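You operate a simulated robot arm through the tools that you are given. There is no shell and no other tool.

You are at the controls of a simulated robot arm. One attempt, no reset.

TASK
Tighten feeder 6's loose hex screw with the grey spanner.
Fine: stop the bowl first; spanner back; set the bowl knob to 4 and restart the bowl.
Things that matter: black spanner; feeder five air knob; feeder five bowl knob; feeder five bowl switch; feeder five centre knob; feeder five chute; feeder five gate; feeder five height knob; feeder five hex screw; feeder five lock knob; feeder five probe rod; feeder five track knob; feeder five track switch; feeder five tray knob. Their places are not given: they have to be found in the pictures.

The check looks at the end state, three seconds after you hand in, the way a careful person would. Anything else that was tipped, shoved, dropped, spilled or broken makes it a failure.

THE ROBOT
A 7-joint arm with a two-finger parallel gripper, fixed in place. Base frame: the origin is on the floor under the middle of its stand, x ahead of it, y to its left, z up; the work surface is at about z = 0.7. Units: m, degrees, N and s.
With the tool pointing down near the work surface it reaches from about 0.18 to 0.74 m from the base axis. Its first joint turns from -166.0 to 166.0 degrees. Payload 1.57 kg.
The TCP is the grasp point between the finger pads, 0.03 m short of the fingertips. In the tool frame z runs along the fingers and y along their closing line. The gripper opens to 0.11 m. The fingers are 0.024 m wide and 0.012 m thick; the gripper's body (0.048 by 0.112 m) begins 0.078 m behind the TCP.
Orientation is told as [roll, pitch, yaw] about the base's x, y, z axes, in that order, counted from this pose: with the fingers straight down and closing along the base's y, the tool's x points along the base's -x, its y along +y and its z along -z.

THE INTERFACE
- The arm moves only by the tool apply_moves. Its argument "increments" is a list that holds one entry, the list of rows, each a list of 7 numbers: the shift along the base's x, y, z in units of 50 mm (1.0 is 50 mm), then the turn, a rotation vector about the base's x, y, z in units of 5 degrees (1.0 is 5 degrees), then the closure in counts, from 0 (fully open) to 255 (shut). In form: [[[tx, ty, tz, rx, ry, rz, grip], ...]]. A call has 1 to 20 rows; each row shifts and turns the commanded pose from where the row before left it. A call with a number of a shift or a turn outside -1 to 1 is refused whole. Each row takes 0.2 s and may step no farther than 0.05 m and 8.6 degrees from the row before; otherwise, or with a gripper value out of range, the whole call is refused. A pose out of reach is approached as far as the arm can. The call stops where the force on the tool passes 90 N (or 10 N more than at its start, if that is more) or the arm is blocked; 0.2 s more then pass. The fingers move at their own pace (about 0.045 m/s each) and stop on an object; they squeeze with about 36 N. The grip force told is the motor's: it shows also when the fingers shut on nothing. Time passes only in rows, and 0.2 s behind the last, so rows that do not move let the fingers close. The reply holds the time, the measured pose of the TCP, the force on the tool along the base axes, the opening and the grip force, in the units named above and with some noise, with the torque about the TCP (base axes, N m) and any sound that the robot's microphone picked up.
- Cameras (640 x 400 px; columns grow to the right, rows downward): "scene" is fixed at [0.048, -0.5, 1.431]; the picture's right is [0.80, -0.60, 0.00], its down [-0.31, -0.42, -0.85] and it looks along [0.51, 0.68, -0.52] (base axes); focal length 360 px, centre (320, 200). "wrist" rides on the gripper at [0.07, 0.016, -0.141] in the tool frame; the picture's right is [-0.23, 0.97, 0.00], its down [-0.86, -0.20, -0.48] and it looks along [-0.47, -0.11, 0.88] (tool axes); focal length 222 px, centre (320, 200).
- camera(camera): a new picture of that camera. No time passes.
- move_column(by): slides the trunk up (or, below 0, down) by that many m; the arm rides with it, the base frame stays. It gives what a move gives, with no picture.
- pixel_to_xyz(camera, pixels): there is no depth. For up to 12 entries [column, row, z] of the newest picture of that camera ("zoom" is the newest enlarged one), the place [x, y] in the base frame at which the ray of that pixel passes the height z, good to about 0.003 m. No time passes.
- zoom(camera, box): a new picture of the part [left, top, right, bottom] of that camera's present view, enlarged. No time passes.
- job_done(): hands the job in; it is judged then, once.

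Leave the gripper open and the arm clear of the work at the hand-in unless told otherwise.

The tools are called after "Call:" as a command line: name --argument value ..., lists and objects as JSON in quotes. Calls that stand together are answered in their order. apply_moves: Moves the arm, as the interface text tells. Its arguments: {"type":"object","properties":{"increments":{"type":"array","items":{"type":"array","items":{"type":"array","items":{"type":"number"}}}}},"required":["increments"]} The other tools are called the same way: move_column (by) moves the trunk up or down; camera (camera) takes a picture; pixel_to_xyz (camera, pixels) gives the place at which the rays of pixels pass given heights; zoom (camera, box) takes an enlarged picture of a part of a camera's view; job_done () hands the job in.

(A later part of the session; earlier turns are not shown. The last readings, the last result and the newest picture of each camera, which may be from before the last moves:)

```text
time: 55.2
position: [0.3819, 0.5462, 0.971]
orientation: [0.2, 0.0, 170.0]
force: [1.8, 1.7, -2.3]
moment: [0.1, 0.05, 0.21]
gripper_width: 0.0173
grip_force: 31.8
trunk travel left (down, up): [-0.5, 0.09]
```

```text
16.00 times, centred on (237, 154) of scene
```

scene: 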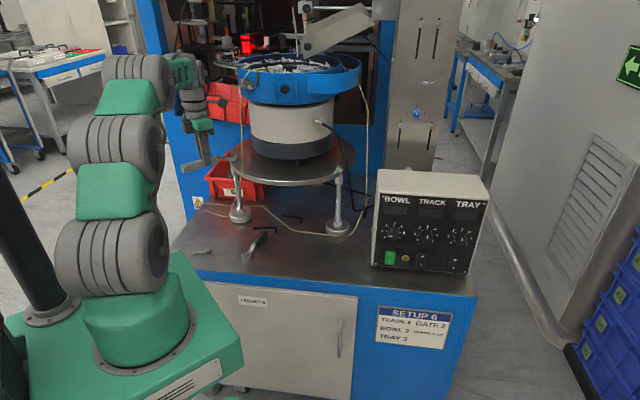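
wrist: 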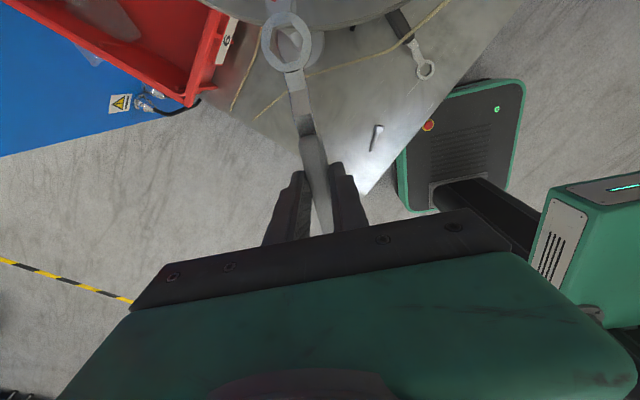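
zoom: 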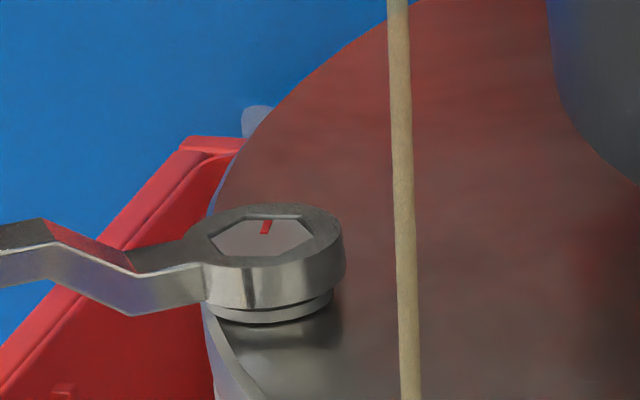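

The ring has taken up its play and begun to turn the head, with torque still low at about 0.2 N m. I'll go on another 20° along the arc.

Call:
apply_moves --increments '[[[0.0352, 0.1586, 0, 0, 0, -1, 255], [0.0489, 0.1549, 0, 0, 0, -1, 255], [0, 0, 0, 0, 0, 0, 255]]]'

Call:
zoom --camera "wrist" --box '[261, 17, 311, 67]'

Call:
apply_moves --increments '[[[0.0622, 0.1501, 0, 0, 0, -1, 255], [0.075, 0.1441, 0, 0, 0, -1, 255], [0, 0, 0, 0, 0, 0, 255]]]'

Call:
zoom --camera "wrist" --box '[261, 17, 311, 67]'

Call:
zoom --camera "scene" --box '[222, 142, 252, 165]'

```text
time: 56.0
position: [0.3845, 0.5622, 0.9724]
orientation: [0.0, -0.1, 159.8]
force: [5.9, -0.5, -3.4]
moment: [0.07, 0.08, 0.2]
gripper_width: 0.0173
grip_force: 32.8
trunk travel left (down, up): [-0.5, 0.09]
```

```text
8.00 times, centred on (286, 42) of wrist
```

zoom: 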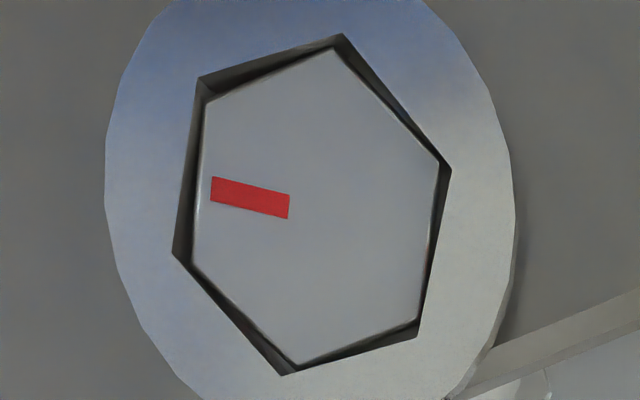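

```text
time: 56.8
position: [0.3915, 0.5774, 0.9725]
orientation: [-0.1, 0.0, 150.0]
force: [5.5, 0.1, 1.6]
moment: [-0.16, -0.45, 0.31]
gripper_width: 0.0174
grip_force: 32.2
trunk travel left (down, up): [-0.5, 0.09]
```

```text
8.00 times, centred on (286, 42) of wrist
```

zoom: 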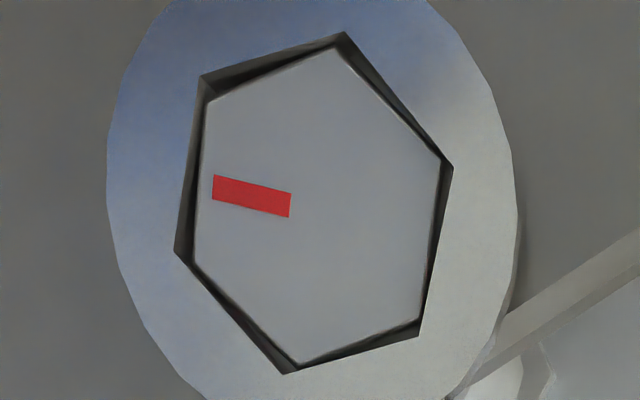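

```text
16.00 times, centred on (237, 154) of scene
```

zoom: 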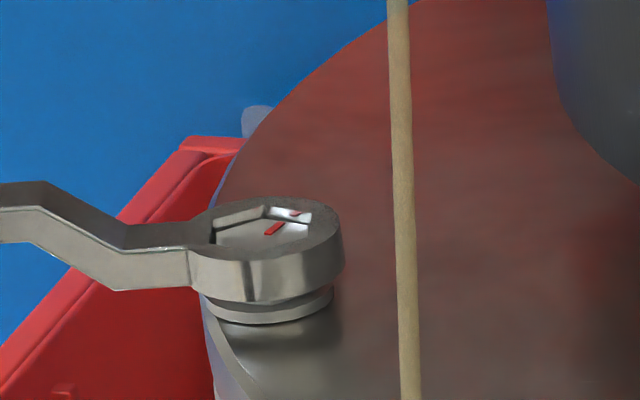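

The screw is turning with the spanner and the mark keeps its place in the ring, still at low torque. I'll continue to 140° and then 130°, watching the torque.

Call:
apply_moves --increments '[[[0.0873, 0.137, 0, 0, 0, -1, 255], [0.0989, 0.1289, 0, 0, 0, -1, 255], [0, 0, 0, 0, 0, 0, 255]]]'

Call:
zoom --camera "wrist" --box '[261, 17, 311, 67]'

Call:
apply_moves --increments '[[[0.1097, 0.1198, 0, 0, 0, -1, 255], [0, 0, 0, 0, 0, 0, 255]]]'

Call:
zoom --camera "wrist" --box '[261, 17, 311, 67]'

Call:
camera --camera "scene"

```text
time: 57.6
position: [0.3997, 0.5892, 0.9704]
orientation: [0.1, 0.0, 140.1]
force: [6.2, 5.8, -4.4]
moment: [0.37, 0.13, 0.78]
gripper_width: 0.0178
grip_force: 32.1
trunk travel left (down, up): [-0.5, 0.09]
```

```text
8.00 times, centred on (286, 42) of wrist
```

zoom: 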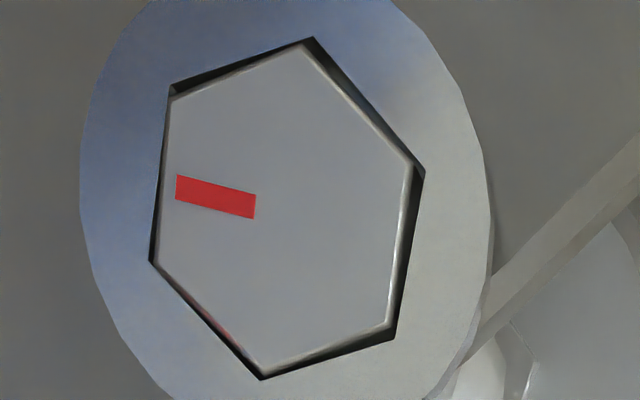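

```text
time: 58.2
position: [0.3977, 0.5851, 0.9689]
orientation: [0.0, 0.1, 135.3]
force: [-9.8, 21.2, -4.0]
moment: [0.83, 0.52, 1.04]
gripper_width: 0.0208
grip_force: 34.5
out of reach, approached as far as the arm can: row 1
trunk travel left (down, up): [-0.5, 0.09]
```

```text
8.00 times, centred on (286, 42) of wrist
```

zoom: 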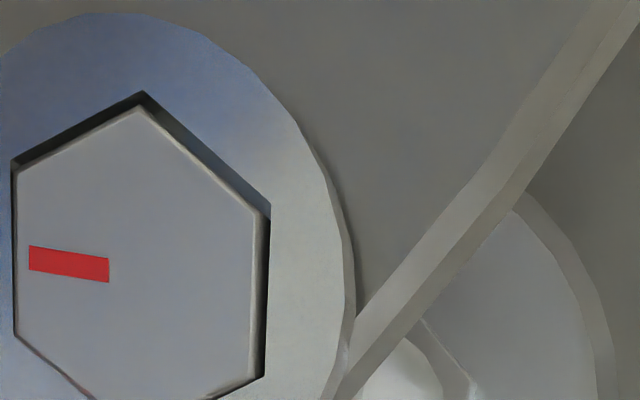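

```text
taken
```

scene: 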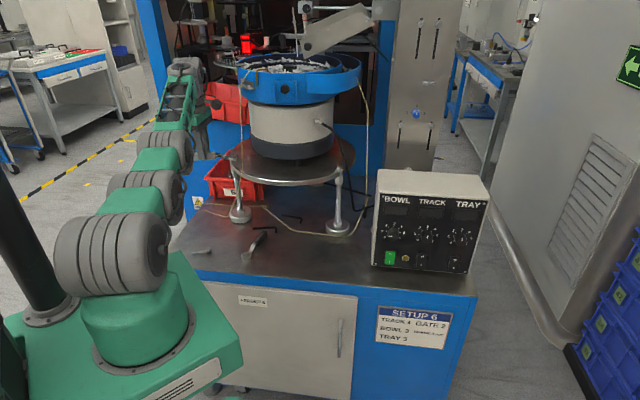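

The arm reached its limit at the last 5° step, so the handle twisted slightly in the fingers. The screw has turned about 36° with almost no resistance, so it is not tight yet. I'll step back to the 140° position to relieve the strain and check.

Call:
apply_moves --increments '[[[-0.1097, -0.1198, 0, 0, 0, 1, 255], [0, 0, 0, 0, 0, 0, 255]]]'

Call:
camera --camera "wrist"

Call:
zoom --camera "wrist" --box '[240, 0, 350, 70]'

Call:
zoom --camera "scene" --box '[200, 120, 260, 170]'

```text
time: 58.8
position: [0.3928, 0.579, 0.969]
orientation: [0.2, 0.1, 140.2]
force: [-15.2, 21.5, -5.0]
moment: [0.87, 0.78, 0.95]
gripper_width: 0.0208
grip_force: 34.2
trunk travel left (down, up): [-0.5, 0.09]
```

```text
taken
```

wrist: 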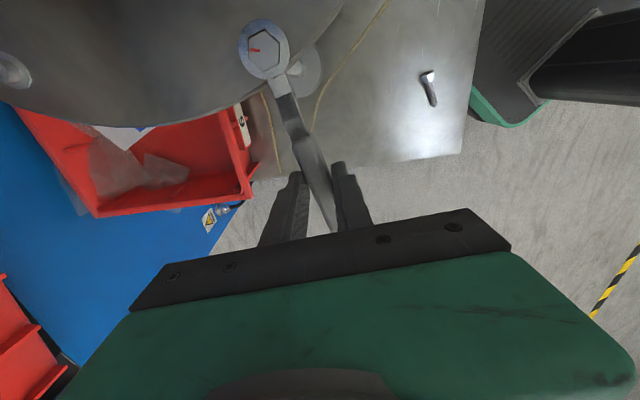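

```text
5.71 times, centred on (295, 35) of wrist
```

zoom: 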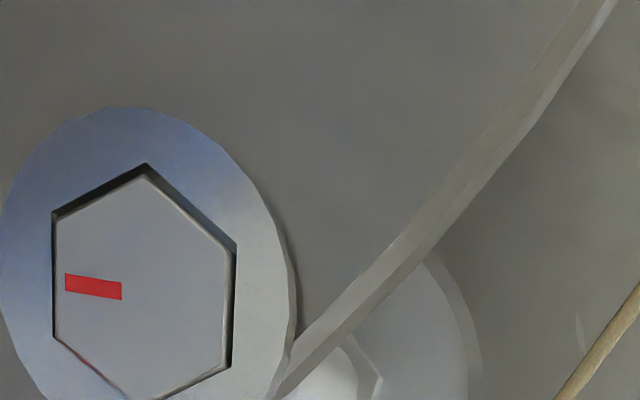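

```text
8.00 times, centred on (230, 145) of scene
```

zoom: 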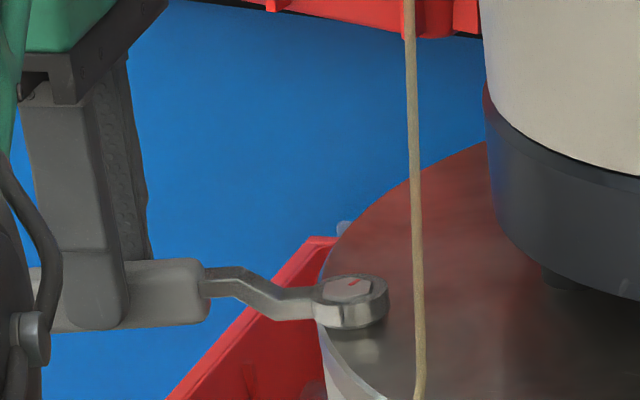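

The handle is twisted about 8.5° in the fingers because the wrist yaw (140°) and the hand's place on the arc (149°) differ. I'll turn the wrist +9° in place so the pads lie flat on the handle again.

Call:
apply_moves --increments '[[[0, 0, 0, 0, 0, 0.9, 255], [0, 0, 0, 0, 0, 0.9, 255], [0, 0, 0, 0, 0, 0, 255], [0, 0, 0, 0, 0, 0, 255]]]'

Call:
camera --camera "wrist"

Call:
zoom --camera "wrist" --box '[255, 10, 315, 75]'

```text
time: 59.8
position: [0.3939, 0.5771, 0.9682]
orientation: [0.2, 0.0, 149.0]
force: [-7.8, 4.8, -2.6]
moment: [0.22, 0.41, -0.03]
gripper_width: 0.0172
grip_force: 32.7
trunk travel left (down, up): [-0.5, 0.09]
```

```text
taken
```

wrist: 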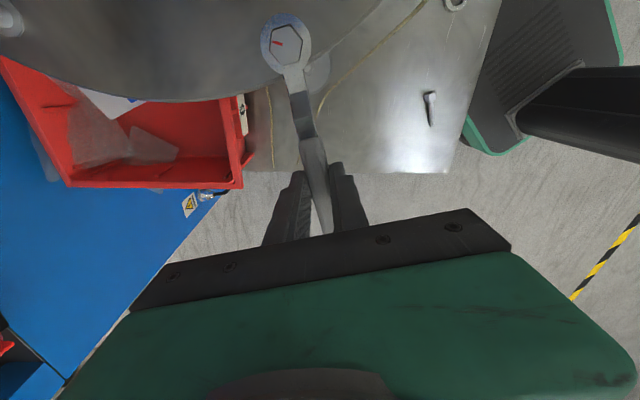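

```text
6.15 times, centred on (285, 42) of wrist
```

zoom: 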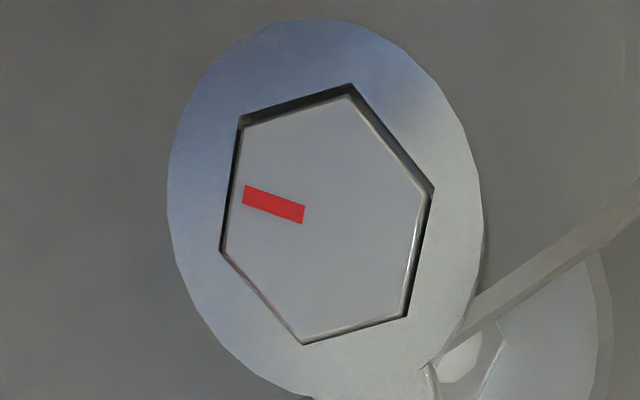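

The pads are flat again and the ring and hex are parallel. I'll lift the ring off the head, then swing the hand back on the arc to re-engage the next flats 60° round. I'll go to 184° first and check.

Call:
apply_moves --increments '[[[-0.012, 0.007, 0, 0, 0, 0, 255], [0, 0, 0.1, 0, 0, 0, 255], [0, 0, 0.15, 0, 0, 0, 255], [0, 0, 0.15, 0, 0, 0, 255], [0, 0, 0, 0, 0, 0, 255]]]'

Call:
zoom --camera "wrist" --box '[255, 10, 315, 75]'

Call:
zoom --camera "scene" --box '[210, 130, 250, 165]'

```text
time: 61.0
position: [0.394, 0.5791, 0.9901]
orientation: [0.0, 0.0, 149.1]
force: [0.8, -0.5, -1.4]
moment: [-0.01, 0.01, -0.03]
gripper_width: 0.0175
grip_force: 32.2
trunk travel left (down, up): [-0.5, 0.09]
```

```text
6.15 times, centred on (285, 42) of wrist
```

zoom: 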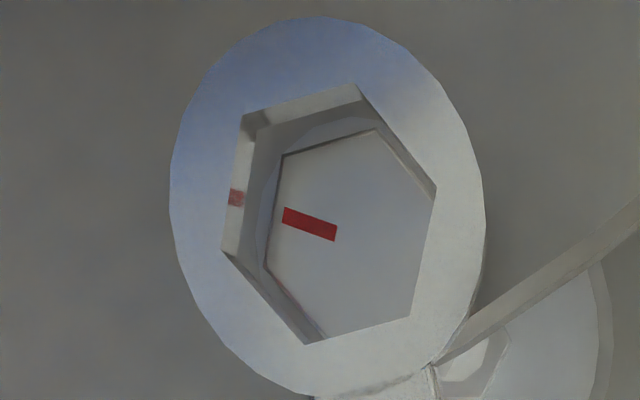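

```text
11.43 times, centred on (230, 148) of scene
```

zoom: 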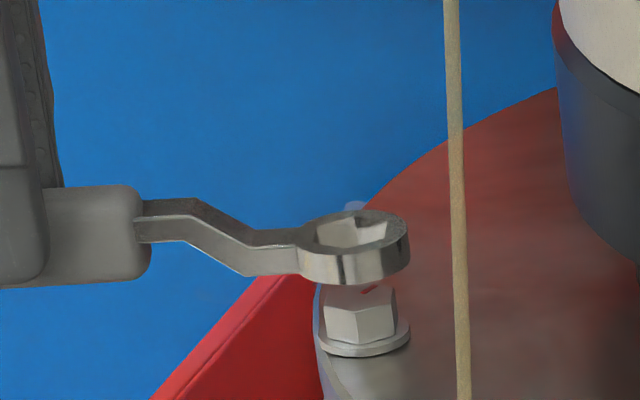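

The ring is lifted clear, and the red mark has moved about 31° clockwise. Now I'll swing the hand back on the arc toward 199° while hovering.

Call:
apply_moves --increments '[[[-0.0775, -0.1428, 0, 0, 0, 1, 255], [-0.0648, -0.149, 0, 0, 0, 1, 255], [-0.0515, -0.154, 0, 0, 0, 1, 255], [-0.0379, -0.158, 0, 0, 0, 1, 255], [-0.024, -0.1607, 0, 0, 0, 1, 255], [-0.0099, -0.1621, 0, 0, 0, 1, 255], [0.0043, -0.1624, 0, 0, 0, 1, 255], [0.0184, -0.1614, 0, 0, 0, 1, 255], [0.0324, -0.1592, 0, 0, 0, 1, 255], [0.0461, -0.1558, 0, 0, 0, 1, 255], [0, 0, 0, 0, 0, 0, 255]]]'

Call:
camera --camera "wrist"

Call:
camera --camera "scene"

Call:
zoom --camera "scene" --box '[170, 60, 290, 180]'

```text
time: 63.4
position: [0.4148, 0.5517, 1.0006]
orientation: [0.1, -0.2, -160.9]
force: [-0.7, 0.0, -0.3]
moment: [0.0, -0.03, 0.0]
gripper_width: 0.0173
grip_force: 32.1
out of reach, approached as far as the arm can: row 2, 3, 4, 5, 6, 7, 8, 9, 10
trunk travel left (down, up): [-0.5, 0.09]
```

```text
taken
```

wrist: 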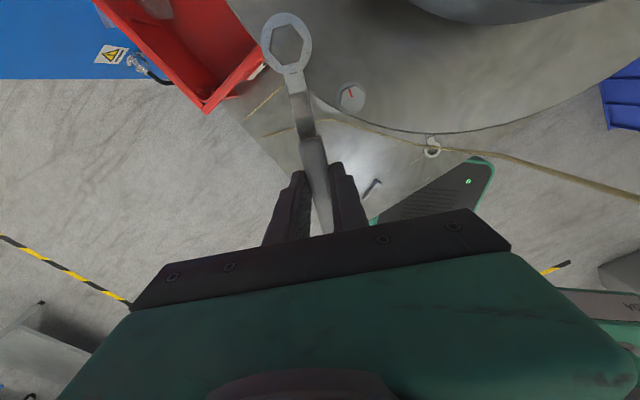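

```text
taken
```

scene: 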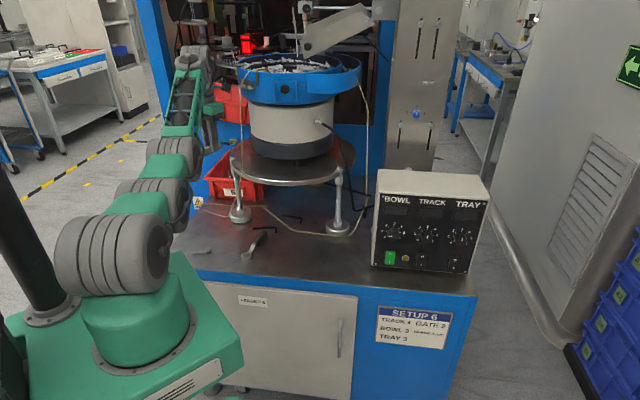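

```text
3.33 times, centred on (230, 120) of scene
```

zoom: 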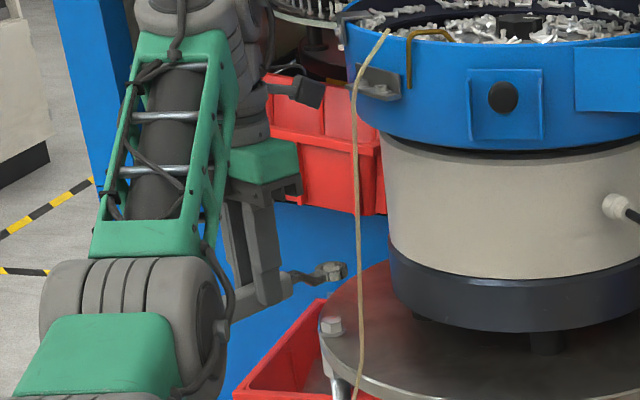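

The arm got stuck in a stretched posture: several rows were out of reach, and the hand is at (0.415, 0.552) instead of on the arc. Nothing is touching. The ring is over the plate, above the head, and force is zero. I'll retreat gently outward toward the robot to fold the arm again.

Call:
apply_moves --increments '[[[-0.4, -0.1, 0.2, 0, 0, 0, 255], [-0.4, -0.1, 0.2, 0, 0, 0, 255], [0, 0, 0, 0, 0, 0, 255]]]'

Call:
camera --camera "scene"

```text
time: 64.2
position: [0.3851, 0.562, 1.0279]
orientation: [0.1, -0.2, -160.9]
force: [0.2, -0.8, -2.1]
moment: [-0.02, 0.01, 0.01]
gripper_width: 0.0173
grip_force: 32.4
out of reach, approached as far as the arm can: row 1, 2
trunk travel left (down, up): [-0.5, 0.09]
```

```text
taken
```

scene: 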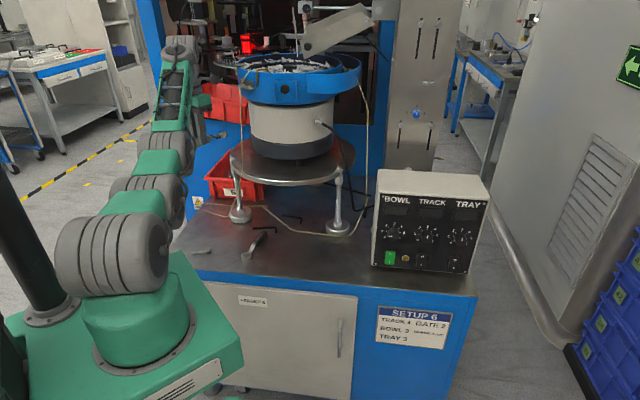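

Those rows were still out of reach, so the wrist joint is probably near its limit in this posture. I'll turn the yaw back down while hovering well above the screw, easing outward, to recover freedom.

Call:
apply_moves --increments '[[[-0.1, 0, 0, 0, 0, -1, 255], [-0.1, 0, 0, 0, 0, -1, 255], [-0.1, 0, 0, 0, 0, -1, 255], [-0.1, 0, 0, 0, 0, -1, 255], [-0.1, 0, 0, 0, 0, -1, 255], [-0.1, 0, 0, 0, 0, -1, 255], [0, 0, 0, 0, 0, 0, 255]]]'

Call:
camera --camera "scene"

Call:
camera --camera "wrist"

```text
time: 65.8
position: [0.3614, 0.5719, 1.0327]
orientation: [0.2, 0.0, 169.2]
force: [-0.1, 0.0, -0.8]
moment: [0.04, 0.0, 0.03]
gripper_width: 0.0173
grip_force: 31.7
out of reach, approached as far as the arm can: row 1, 2, 4, 6
trunk travel left (down, up): [-0.5, 0.09]
```

```text
taken
```

scene: 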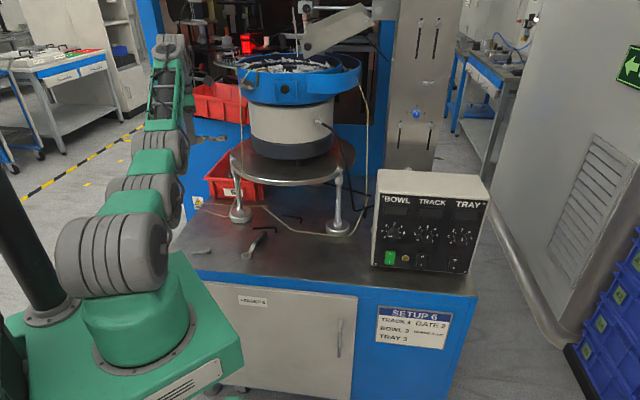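

```text
taken
```

wrist: 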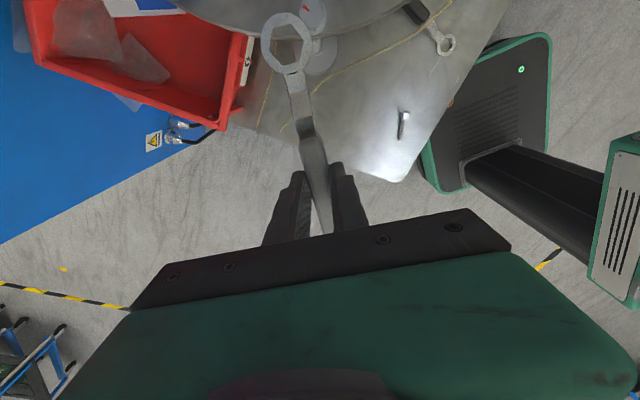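

Still partly limited at about 0.677 m radius. I'll keep turning the yaw down to around 120° while drawing inward, which should free the arm.

Call:
apply_moves --increments '[[[-0.1, -0.05, 0, 0, 0, -1, 255], [-0.1, -0.05, 0, 0, 0, -1, 255], [-0.1, -0.05, 0, 0, 0, -1, 255], [-0.1, -0.05, 0, 0, 0, -1, 255], [-0.1, -0.05, 0, 0, 0, -1, 255], [-0.1, -0.05, 0, 0, 0, -1, 255], [0, 0, 0, 0, 0, 0, 255]]]'

Call:
apply_moves --increments '[[[-0.2, -0.2, 0, 0, 0, -1, 255], [-0.2, -0.2, 0, 0, 0, -1, 255], [-0.2, -0.2, 0, 0, 0, -1, 255], [0, 0, 0, 0, 0, 0, 255]]]'

Call:
camera --camera "scene"

```text
time: 67.4
position: [0.3431, 0.5795, 1.0403]
orientation: [0.2, 0.1, 139.0]
force: [-0.6, 0.6, -1.1]
moment: [-0.01, -0.05, 0.01]
gripper_width: 0.0174
grip_force: 32.7
out of reach, approached as far as the arm can: row 1, 2, 3, 4, 5, 6
trunk travel left (down, up): [-0.5, 0.09]
```

```text
time: 68.4
position: [0.3365, 0.581, 1.0448]
orientation: [0.2, 0.1, 126.6]
force: [0.7, 0.0, -1.1]
moment: [0.01, -0.01, 0.02]
gripper_width: 0.0175
grip_force: 31.9
out of reach, approached as far as the arm can: row 1, 2, 3
trunk travel left (down, up): [-0.5, 0.09]
```

```text
taken
```

scene: 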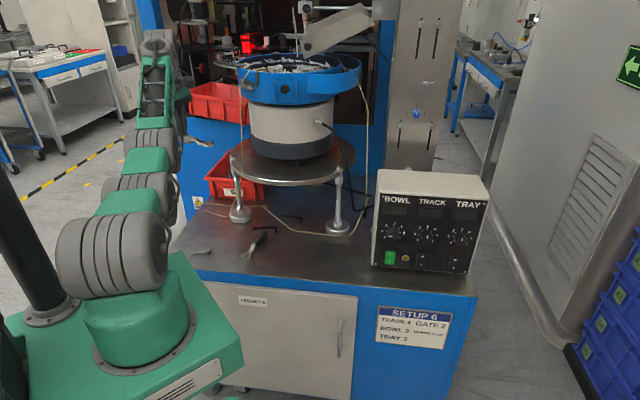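

The arm is lying straight on the edge of its reach, and commands inward only slide it along that edge. Lowering the hand at this radius should make the elbow bend again. There is only free space below the hand here, so I'll try 60 mm down.

Call:
apply_moves --increments '[[[0, 0, -0.4, 0, 0, 0, 255], [0, 0, -0.4, 0, 0, 0, 255], [0, 0, -0.4, 0, 0, 0, 255], [0, 0, 0, 0, 0, 0, 255]]]'

Call:
camera --camera "scene"

```text
time: 69.4
position: [0.344, 0.5943, 0.9884]
orientation: [0.2, 0.1, 124.0]
force: [-0.7, -0.4, -1.5]
moment: [-0.02, -0.02, 0.02]
gripper_width: 0.0172
grip_force: 32.4
out of reach, approached as far as the arm can: row 1, 2, 3
trunk travel left (down, up): [-0.5, 0.09]
```

```text
taken
```

scene: 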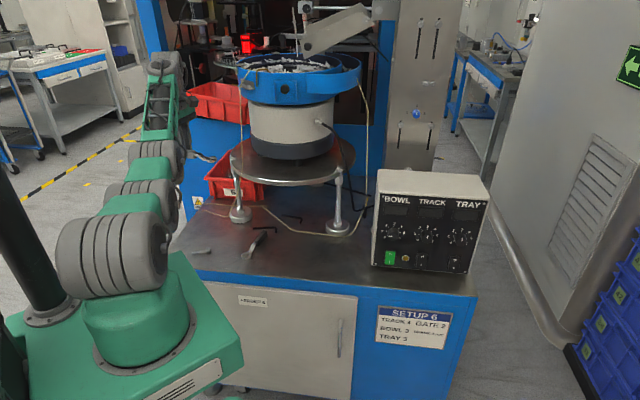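

Still stuck on the edge. I'll enlarge the arm itself to understand its posture.

Call:
zoom --camera "scene" --box '[0, 20, 260, 300]'

Call:
camera --camera "wrist"

```text
1.43 times, centred on (130, 160) of scene
```

zoom: 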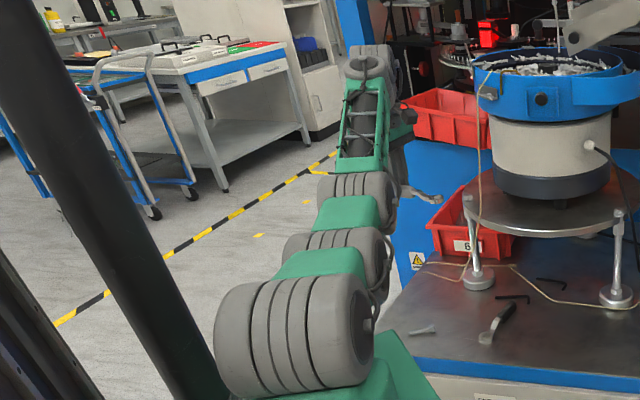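

```text
taken
```

wrist: 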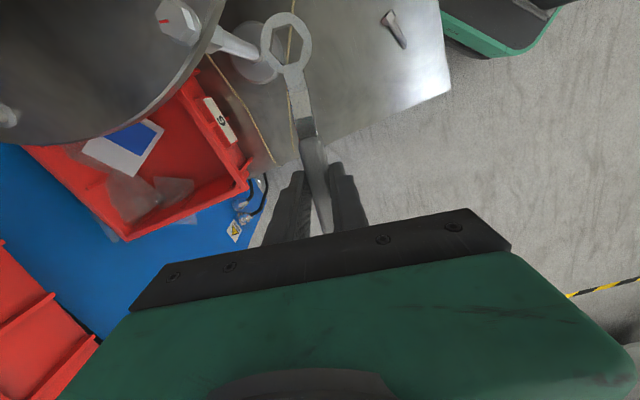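

The arm is stretched straight from shoulder to wrist. Moving down shares motion with the elbow and should unlock it. The space below the hand, just off the plate and bin, is free down to about z 0.85, so I'll lower 100 mm and then try small inward steps.

Call:
apply_moves --increments '[[[0, 0, -0.5, 0, 0, 0, 255], [0, 0, -0.5, 0, 0, 0, 255], [0, 0, -0.5, 0, 0, 0, 255], [0, 0, -0.5, 0, 0, 0, 255], [0, 0, 0, 0, 0, 0, 255]]]'

Call:
apply_moves --increments '[[[-0.06, -0.1, 0, 0, 0, 0, 255], [-0.06, -0.1, 0, 0, 0, 0, 255], [-0.06, -0.1, 0, 0, 0, 0, 255], [-0.06, -0.1, 0, 0, 0, 0, 255]]]'

```text
time: 70.6
position: [0.3499, 0.6067, 0.8917]
orientation: [0.0, 0.0, 124.1]
force: [0.0, -0.9, -1.0]
moment: [-0.03, 0.03, -0.02]
gripper_width: 0.0174
grip_force: 31.4
out of reach, approached as far as the arm can: row 1, 2, 3
trunk travel left (down, up): [-0.5, 0.09]
```

```text
time: 71.6
position: [0.3483, 0.6066, 0.8927]
orientation: [0.0, 0.1, 124.1]
force: [-1.1, -0.1, -0.8]
moment: [-0.02, -0.01, 0.0]
gripper_width: 0.0175
grip_force: 32.2
out of reach, approached as far as the arm can: row 1, 2, 3, 4
trunk travel left (down, up): [-0.5, 0.09]
```

The numbers show the elbow has flipped to the underside: the hand stays on a sphere of 0.702 m, shorter than full stretch. To flip it back up, I'll extend to nearly straight, then lower along the edge so the forearm drops below the upper arm, then come inward. The space there is clear: the ring is about 35 mm from the leg rod and the fingertips are above the bench.

Call:
apply_moves --increments '[[[0.14, 0.24, 0, 0, 0, 0, 255], [0.1, 0.17, 0, 0, 0, 0, 255], [0.05, 0.085, 0, 0, 0, 0, 255], [0, 0, 0, 0, 0, 0, 255]]]'

Call:
zoom --camera "scene" --box '[0, 20, 260, 300]'

Call:
camera --camera "wrist"

```text
time: 72.6
position: [0.3539, 0.6212, 0.8924]
orientation: [0.0, 0.0, 124.0]
force: [0.7, -0.2, -0.9]
moment: [-0.02, -0.01, 0.0]
gripper_width: 0.0172
grip_force: 32.1
out of reach, approached as far as the arm can: row 2, 3
trunk travel left (down, up): [-0.5, 0.09]
```

```text
1.43 times, centred on (130, 160) of scene
```

zoom: 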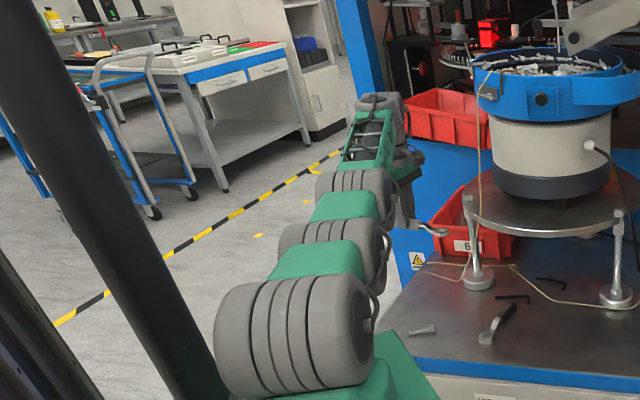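

```text
taken
```

wrist: 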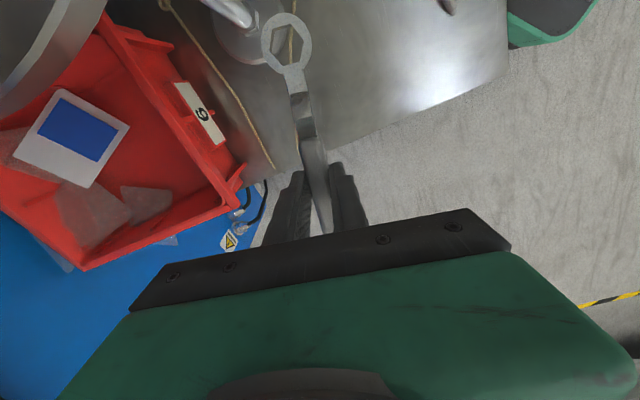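

The arm now looks fully straight at radius 0.715 m. I'll lower about 90 mm along the edge with a slight inward component, then pull in, checking whether the elbow bends upward.

Call:
apply_moves --increments '[[[-0.01, -0.02, -0.6, 0, 0, 0, 255], [-0.01, -0.02, -0.6, 0, 0, 0, 255], [-0.02, -0.03, -0.6, 0, 0, 0, 255], [0, 0, 0, 0, 0, 0, 255]]]'

Call:
apply_moves --increments '[[[-0.06, -0.1, 0, 0, 0, 0, 255], [-0.06, -0.1, 0, 0, 0, 0, 255], [-0.1, -0.17, 0, 0, 0, 0, 255], [-0.1, -0.17, 0, 0, 0, 0, 255], [-0.1, -0.17, 0, 0, 0, 0, 255]]]'

Call:
zoom --camera "scene" --box '[0, 20, 260, 300]'

```text
time: 73.6
position: [0.3524, 0.6185, 0.8018]
orientation: [0.0, 0.0, 124.1]
force: [-0.4, 1.3, -0.6]
moment: [-0.03, -0.02, 0.02]
gripper_width: 0.0172
grip_force: 32.2
trunk travel left (down, up): [-0.5, 0.09]
```

```text
time: 74.8
position: [0.3364, 0.5942, 0.8029]
orientation: [-0.1, 0.0, 124.1]
force: [0.4, 0.4, -1.3]
moment: [-0.03, -0.01, -0.03]
gripper_width: 0.0171
grip_force: 32.7
out of reach, approached as far as the arm can: row 3, 4
trunk travel left (down, up): [-0.5, 0.09]
```

```text
1.43 times, centred on (130, 160) of scene
```

zoom: 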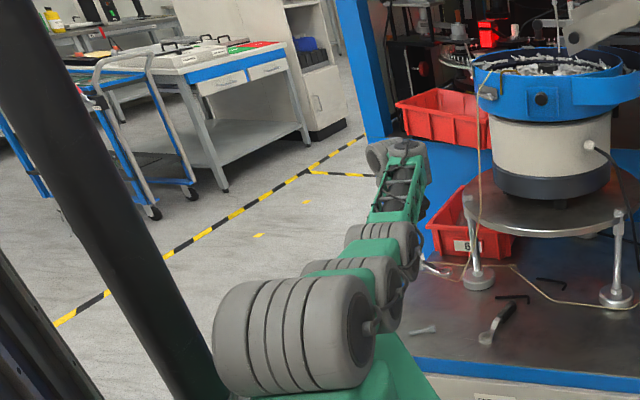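

Progress: the radius has come in to 0.683, inside the old limit. I'll keep pulling inward in small steps.

Call:
apply_moves --increments '[[[-0.1, -0.17, 0, 0, 0, 0, 255], [-0.1, -0.17, 0, 0, 0, 0, 255], [-0.1, -0.17, 0, 0, 0, 0, 255], [-0.1, -0.17, 0, 0, 0, 0, 255], [0, 0, 0, 0, 0, 0, 255]]]'

Call:
zoom --camera "scene" --box '[0, 20, 260, 300]'

Call:
camera --camera "wrist"

```text
time: 76.0
position: [0.3138, 0.5599, 0.8042]
orientation: [0.0, 0.0, 124.1]
force: [0.2, 0.4, -1.1]
moment: [0.0, 0.0, 0.0]
gripper_width: 0.0173
grip_force: 32.7
trunk travel left (down, up): [-0.5, 0.09]
```

```text
1.43 times, centred on (130, 160) of scene
```

zoom: 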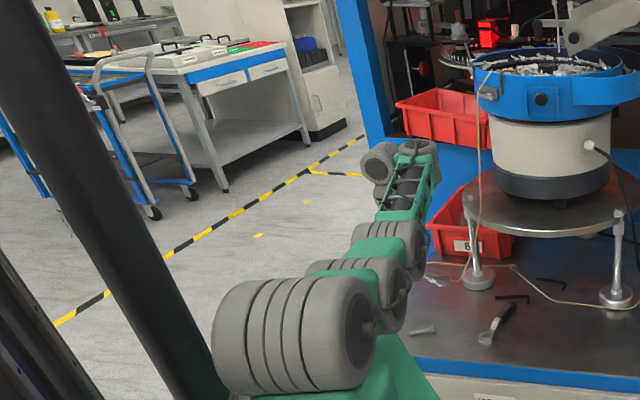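

```text
taken
```

wrist: 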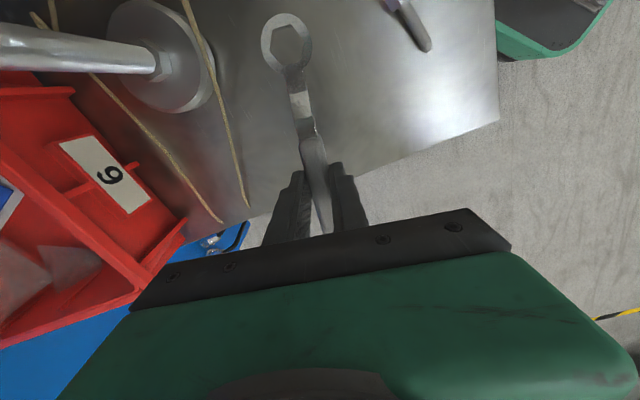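

The arm follows freely again. I'll keep drawing inward and raise the hand, watching that the elbow returns to an upright posture.

Call:
apply_moves --increments '[[[-0.15, -0.25, 0.3, 0, 0, 0, 255], [-0.15, -0.25, 0.3, 0, 0, 0, 255], [-0.15, -0.25, 0.3, 0, 0, 0, 255], [-0.15, -0.25, 0.4, 0, 0, 0, 255], [-0.1, -0.15, 0.4, 0, 0, 0, 255], [-0.1, -0.15, 0.4, 0, 0, 0, 255], [0, 0, 0, 0, 0, 0, 255]]]'

Call:
camera --camera "scene"

```text
time: 77.6
position: [0.3086, 0.5695, 0.8964]
orientation: [0.1, 0.1, 124.1]
force: [0.2, 0.4, -0.9]
moment: [0.03, -0.02, 0.0]
gripper_width: 0.0173
grip_force: 32.2
out of reach, approached as far as the arm can: row 1, 2, 3, 4, 5, 6
trunk travel left (down, up): [-0.5, 0.09]
```

```text
taken
```

scene: 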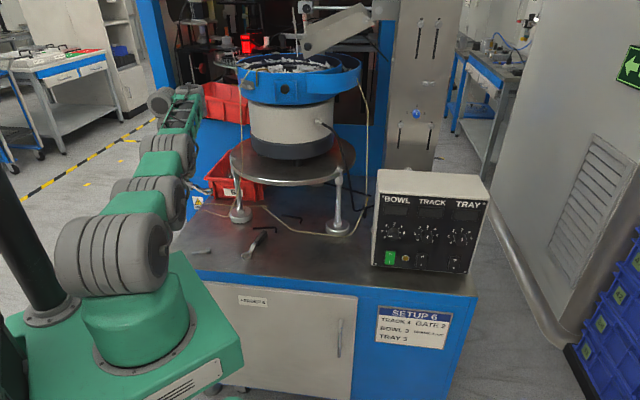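

Going up jams it again, while lower seemed free. I'll look at the arm closely once more.

Call:
zoom --camera "scene" --box '[40, 60, 240, 300]'

Call:
zoom --camera "scene" --box '[130, 70, 230, 210]'

```text
1.67 times, centred on (140, 180) of scene
```

zoom: 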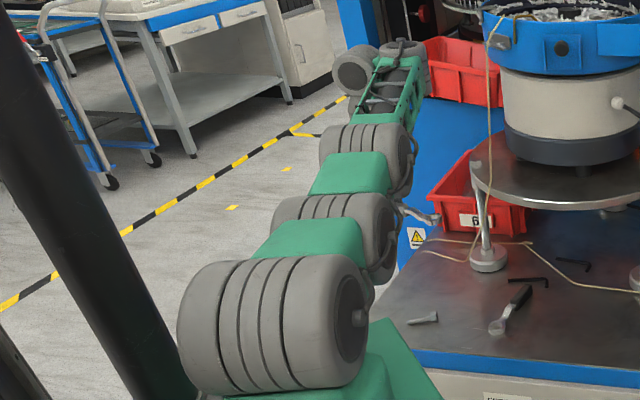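

```text
2.86 times, centred on (180, 140) of scene
```

zoom: 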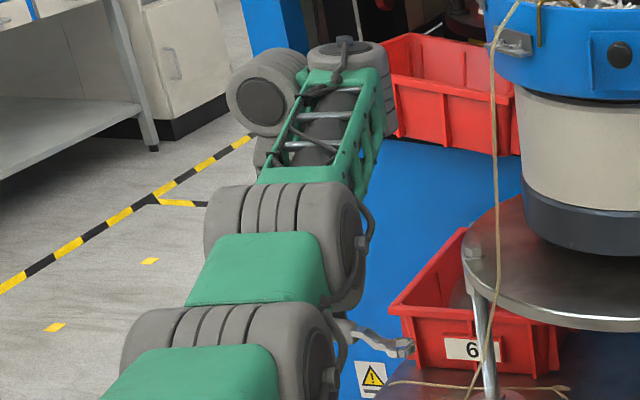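

I now understand the posture: there are three parallel pitch joints and the chain has sagged instead of arching. To arch it again I'll straighten the arm outward, then tilt the fingers inward toward the robot. That makes the last pitch joint bend downward (an arch) before I pull in. First, straighten.

Call:
apply_moves --increments '[[[0.2, 0.37, 0.1, 0, 0, 0, 255], [0.2, 0.37, 0.1, 0, 0, 0, 255], [0.15, 0.28, 0.1, 0, 0, 0, 255], [0, 0, 0, 0, 0, 0, 255]]]'

Call:
apply_moves --increments '[[[-0.208, -0.383, 0.019, -0.879, 0.477, 0, 255], [-0.206, -0.38, 0.056, -0.879, 0.477, 0, 255], [-0.203, -0.374, 0.094, -0.879, 0.477, 0, 255], [-0.198, -0.366, 0.13, -0.879, 0.477, 0, 255], [0, 0, 0, 0, 0, 0, 255]]]'

Call:
zoom --camera "scene" --box '[40, 60, 240, 300]'

```text
time: 78.6
position: [0.333, 0.6197, 0.9147]
orientation: [0.0, 0.0, 124.1]
force: [-1.6, 0.5, -2.1]
moment: [-0.02, 0.0, 0.01]
gripper_width: 0.0172
grip_force: 32.6
trunk travel left (down, up): [-0.5, 0.09]
```

```text
time: 79.8
position: [0.3049, 0.539, 0.9243]
orientation: [17.9, 9.2, 125.6]
force: [-0.6, 0.1, -1.8]
moment: [-0.02, -0.01, 0.02]
gripper_width: 0.0172
grip_force: 31.9
out of reach, approached as far as the arm can: row 2, 3
trunk travel left (down, up): [-0.5, 0.09]
```

```text
1.67 times, centred on (140, 180) of scene
```

zoom: 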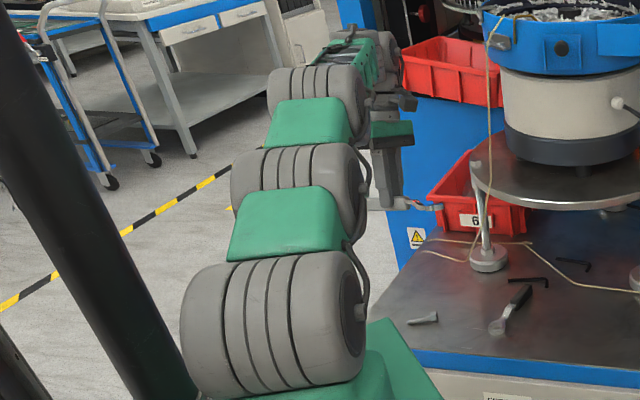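

That works: the joints have risen into an arch. I'll continue tilting a little and pull inward to lock in this posture.

Call:
apply_moves --increments '[[[-0.193, -0.355, 0.168, -0.879, 0.477, 0, 255], [-0.184, -0.339, 0.202, -0.879, 0.477, 0, 255], [-0.176, -0.323, 0.236, -0.879, 0.477, 0, 255], [-0.2, -0.36, 0.1, 0, 0, 0, 255], [-0.2, -0.36, 0.1, 0, 0, 0, 255], [0, 0, 0, 0, 0, 0, 255]]]'

Call:
camera --camera "scene"

Call:
camera --camera "wrist"

```text
time: 81.2
position: [0.2595, 0.452, 0.9664]
orientation: [31.9, 15.3, 128.5]
force: [0.5, 0.1, -1.1]
moment: [0.0, 0.0, -0.02]
gripper_width: 0.0172
grip_force: 32.2
trunk travel left (down, up): [-0.5, 0.09]
```

```text
taken
```

scene: 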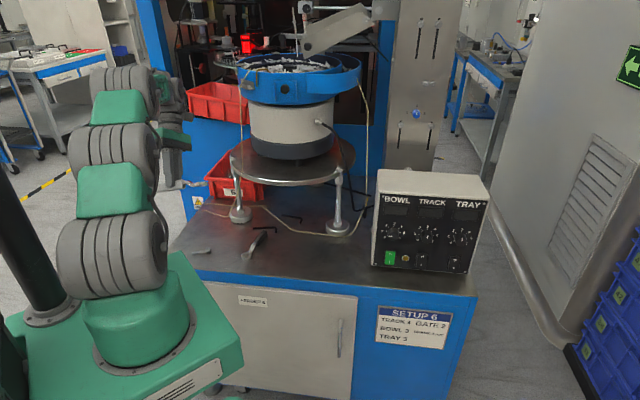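

```text
taken
```

wrist: 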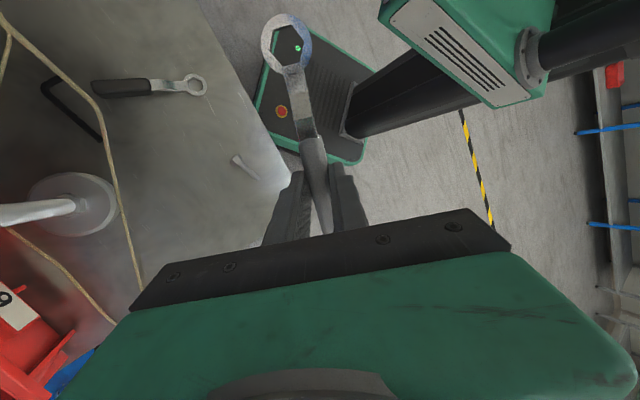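

The arm is arched again as before, and the spanner is still firmly and correctly held. I'll tilt the tool back to vertical in place while rising a little.

Call:
apply_moves --increments '[[[0, 0, 0.2, 0.879, -0.477, 0, 255], [0, 0, 0.2, 0.879, -0.477, 0, 255], [0, 0, 0.2, 0.879, -0.477, 0, 255], [0, 0, 0.2, 0.879, -0.477, 0, 255], [0, 0, 0.2, 0.879, -0.477, 0, 255], [0, 0, 0.2, 0.879, -0.477, 0, 255], [0, 0, 0.2, 0.879, -0.477, 0, 255], [0, 0, 0, 0, 0, 0, 255]]]'

Call:
camera --camera "scene"

```text
time: 83.0
position: [0.2589, 0.452, 1.038]
orientation: [-0.1, 0.0, 124.2]
force: [0.0, 0.1, -0.9]
moment: [-0.03, 0.0, 0.0]
gripper_width: 0.0173
grip_force: 31.9
trunk travel left (down, up): [-0.5, 0.09]
```

```text
taken
```

scene: 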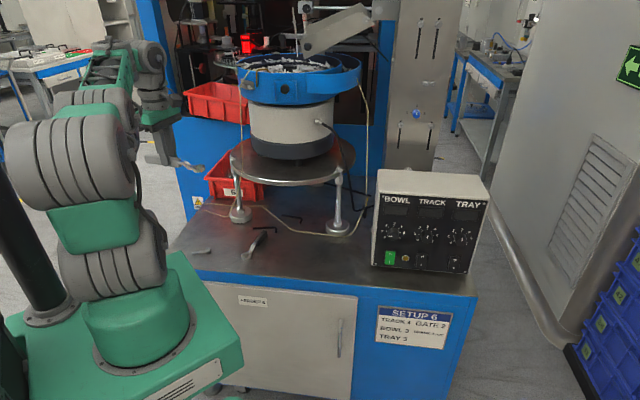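

The tool is vertical again with a comfortable arch. Now I'll test turning the wrist on to yaw 209° here, in free space, to see if the next engagement angle is reachable.

Call:
apply_moves --increments '[[[0.03, 0.03, 0, 0, 0, 1, 255], [0.03, 0.03, 0, 0, 0, 1, 255], [0.03, 0.03, 0, 0, 0, 1, 255], [0.03, 0.03, 0, 0, 0, 1, 255], [0.03, 0.03, 0, 0, 0, 1, 255], [0.03, 0.03, 0, 0, 0, 1, 255], [0.03, 0.03, 0, 0, 0, 1, 255], [0.03, 0.03, 0, 0, 0, 1, 255], [0.03, 0.03, 0, 0, 0, 1, 255], [0.03, 0.03, 0, 0, 0, 1, 255], [0.03, 0.03, 0, 0, 0, 1, 255], [0.03, 0.03, 0, 0, 0, 1, 255], [0, 0, 0, 0, 0, 1, 255], [0, 0, 0, 0, 0, 1, 255], [0, 0, 0, 0, 0, 1, 255], [0, 0, 0, 0, 0, 1, 255], [0, 0, 0, 0, 0, 1, 255], [0, 0, 0, 0, 0, 0, 255]]]'

Call:
camera --camera "scene"

Call:
camera --camera "wrist"

```text
time: 86.8
position: [0.2766, 0.4692, 1.0364]
orientation: [0.0, 0.1, -150.8]
force: [0.4, 0.1, -1.4]
moment: [0.0, -0.04, 0.03]
gripper_width: 0.0173
grip_force: 32.2
trunk travel left (down, up): [-0.5, 0.09]
```

```text
taken
```

scene: 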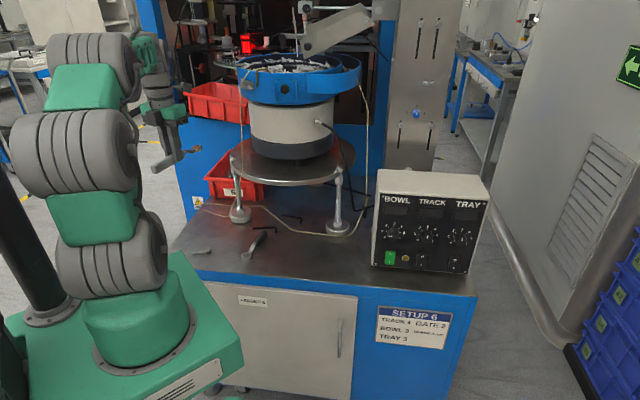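

```text
taken
```

wrist: 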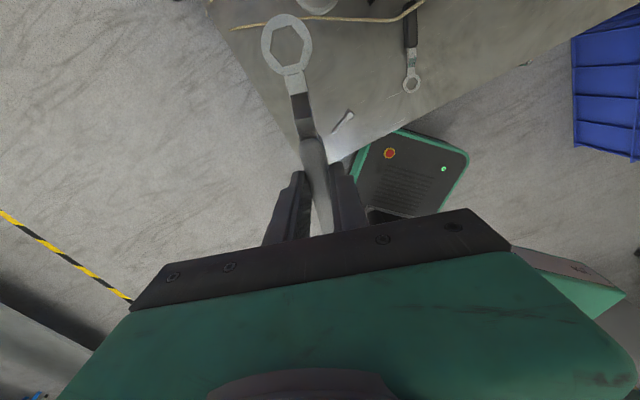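

Yaw 209° is reachable. I'll approach the screw at height, stopping part-way, to check the clearance to the hanging cord.

Call:
apply_moves --increments '[[[0.5, 0.06, 0, 0, 0, 0, 255], [0.5, 0.06, 0, 0, 0, 0, 255], [0.6, 0.1, 0, 0, 0, 0, 255], [0, 0, 0, 0, 0, 0, 255]]]'

Call:
camera --camera "wrist"

Call:
zoom --camera "scene" --box '[150, 60, 290, 180]'

```text
time: 87.8
position: [0.3567, 0.4787, 1.0353]
orientation: [0.1, 0.1, -150.9]
force: [0.6, -1.0, -0.9]
moment: [0.05, -0.03, -0.01]
gripper_width: 0.0171
grip_force: 32.1
trunk travel left (down, up): [-0.5, 0.09]
```

```text
taken
```

wrist: 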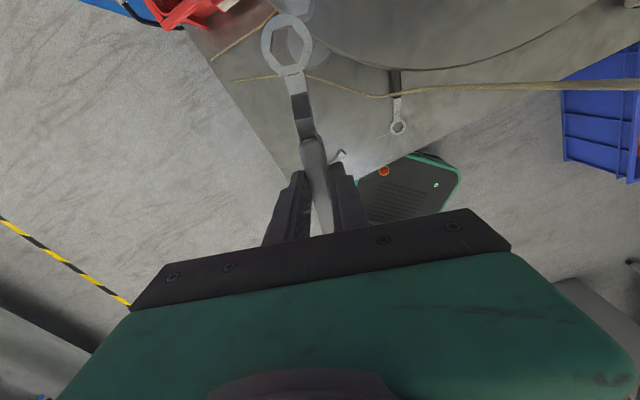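

```text
3.33 times, centred on (220, 120) of scene
```

zoom: 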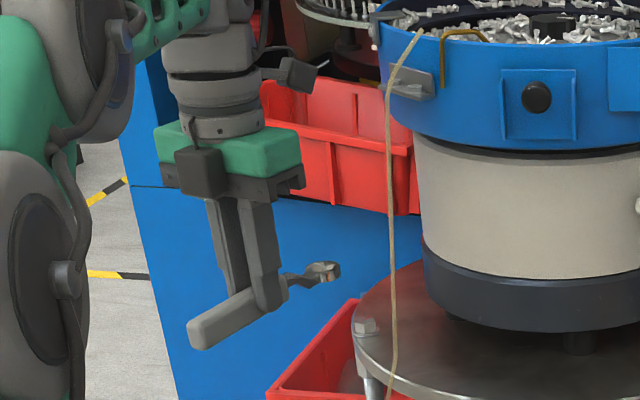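

The cord at this height is at about (0.451, 0.402), about 36 mm clear of where the gripper body will be. I'll move to the hover point over the screw and lower to about 12 mm above the head.

Call:
apply_moves --increments '[[[0.354, 0.055, 0, 0, 0, 0, 255], [0.354, 0.055, 0, 0, 0, 0, 255], [0, 0, -0.4, 0, 0, 0, 255], [0, 0, -0.4, 0, 0, 0, 255], [0, 0, 0, 0, 0, 0, 255]]]'

Call:
zoom --camera "wrist" --box '[261, 17, 311, 67]'

Call:
zoom --camera "scene" --box '[190, 80, 270, 180]'

```text
time: 89.0
position: [0.3912, 0.4864, 0.9953]
orientation: [0.0, 0.0, -150.9]
force: [-0.2, 0.6, -2.6]
moment: [0.01, -0.02, -0.03]
gripper_width: 0.0174
grip_force: 31.9
trunk travel left (down, up): [-0.5, 0.09]
```

```text
8.00 times, centred on (286, 42) of wrist
```

zoom: 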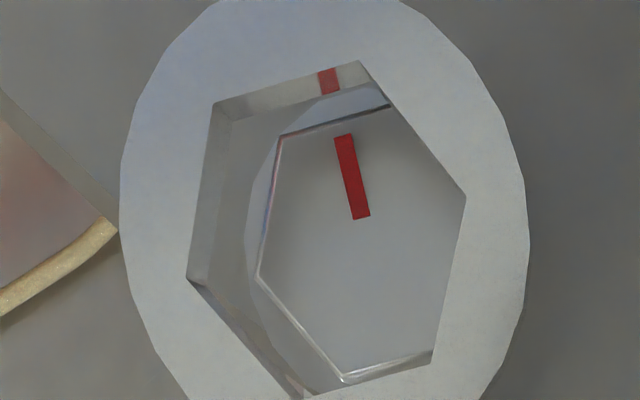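

```text
4.00 times, centred on (230, 130) of scene
```

zoom: 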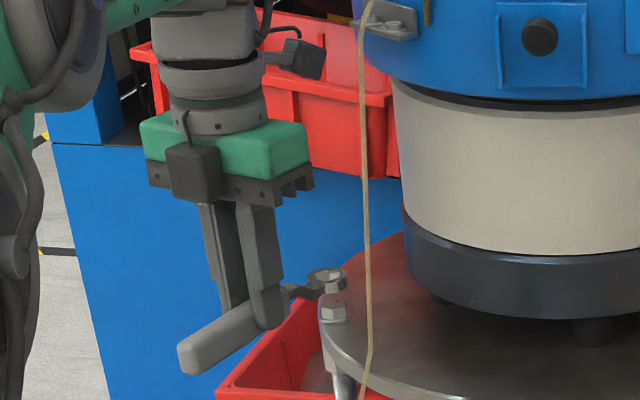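

The head shows through the ring, and the spanner has slid about 1.4 mm along its handle in the grip. By calculation the ring needs +2.3 mm in x. I'll correct and lower 10 mm.

Call:
apply_moves --increments '[[[0.046, -0.003, 0, 0, 0, 0, 255], [0, 0, -0.1, 0, 0, 0, 255], [0, 0, -0.1, 0, 0, 0, 255], [0, 0, 0, 0, 0, 0, 255]]]'

Call:
zoom --camera "wrist" --box '[261, 20, 311, 70]'

```text
time: 90.0
position: [0.395, 0.4859, 0.9865]
orientation: [0.0, 0.1, -150.9]
force: [0.0, 0.0, -1.0]
moment: [0.02, 0.0, -0.01]
gripper_width: 0.0175
grip_force: 32.2
trunk travel left (down, up): [-0.5, 0.09]
```

```text
8.00 times, centred on (286, 45) of wrist
```

zoom: 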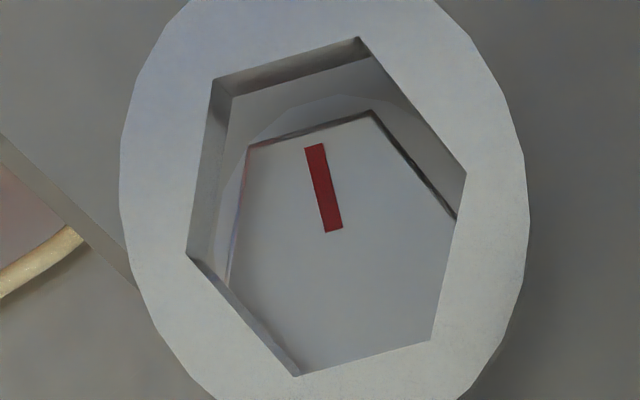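

That overshot slightly: the head now sits about 1.9 mm toward −x relative to the ring. I'll correct by −1.8 mm in x, lower 4 mm and check again.

Call:
apply_moves --increments '[[[-0.036, 0.006, 0, 0, 0, 0, 255], [0, 0, -0.08, 0, 0, 0, 255], [0, 0, 0, 0, 0, 0, 255], [0, 0, 0, 0, 0, 0, 255]]]'

Call:
zoom --camera "wrist" --box '[261, 20, 311, 70]'

```text
time: 91.0
position: [0.392, 0.4862, 0.9818]
orientation: [0.0, 0.0, -151.0]
force: [0.2, 0.5, -1.6]
moment: [0.03, 0.03, 0.02]
gripper_width: 0.0173
grip_force: 32.3
trunk travel left (down, up): [-0.5, 0.09]
```

```text
8.00 times, centred on (286, 45) of wrist
```

zoom: 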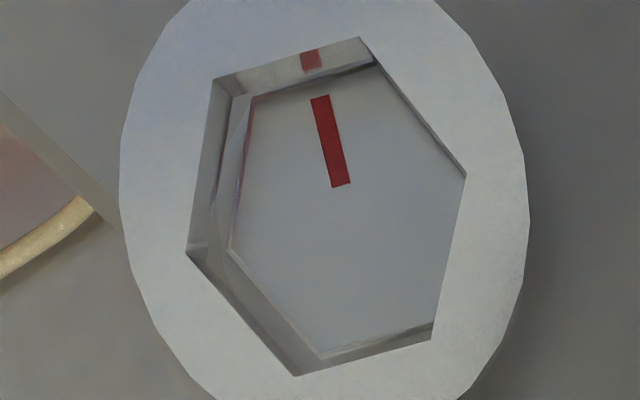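

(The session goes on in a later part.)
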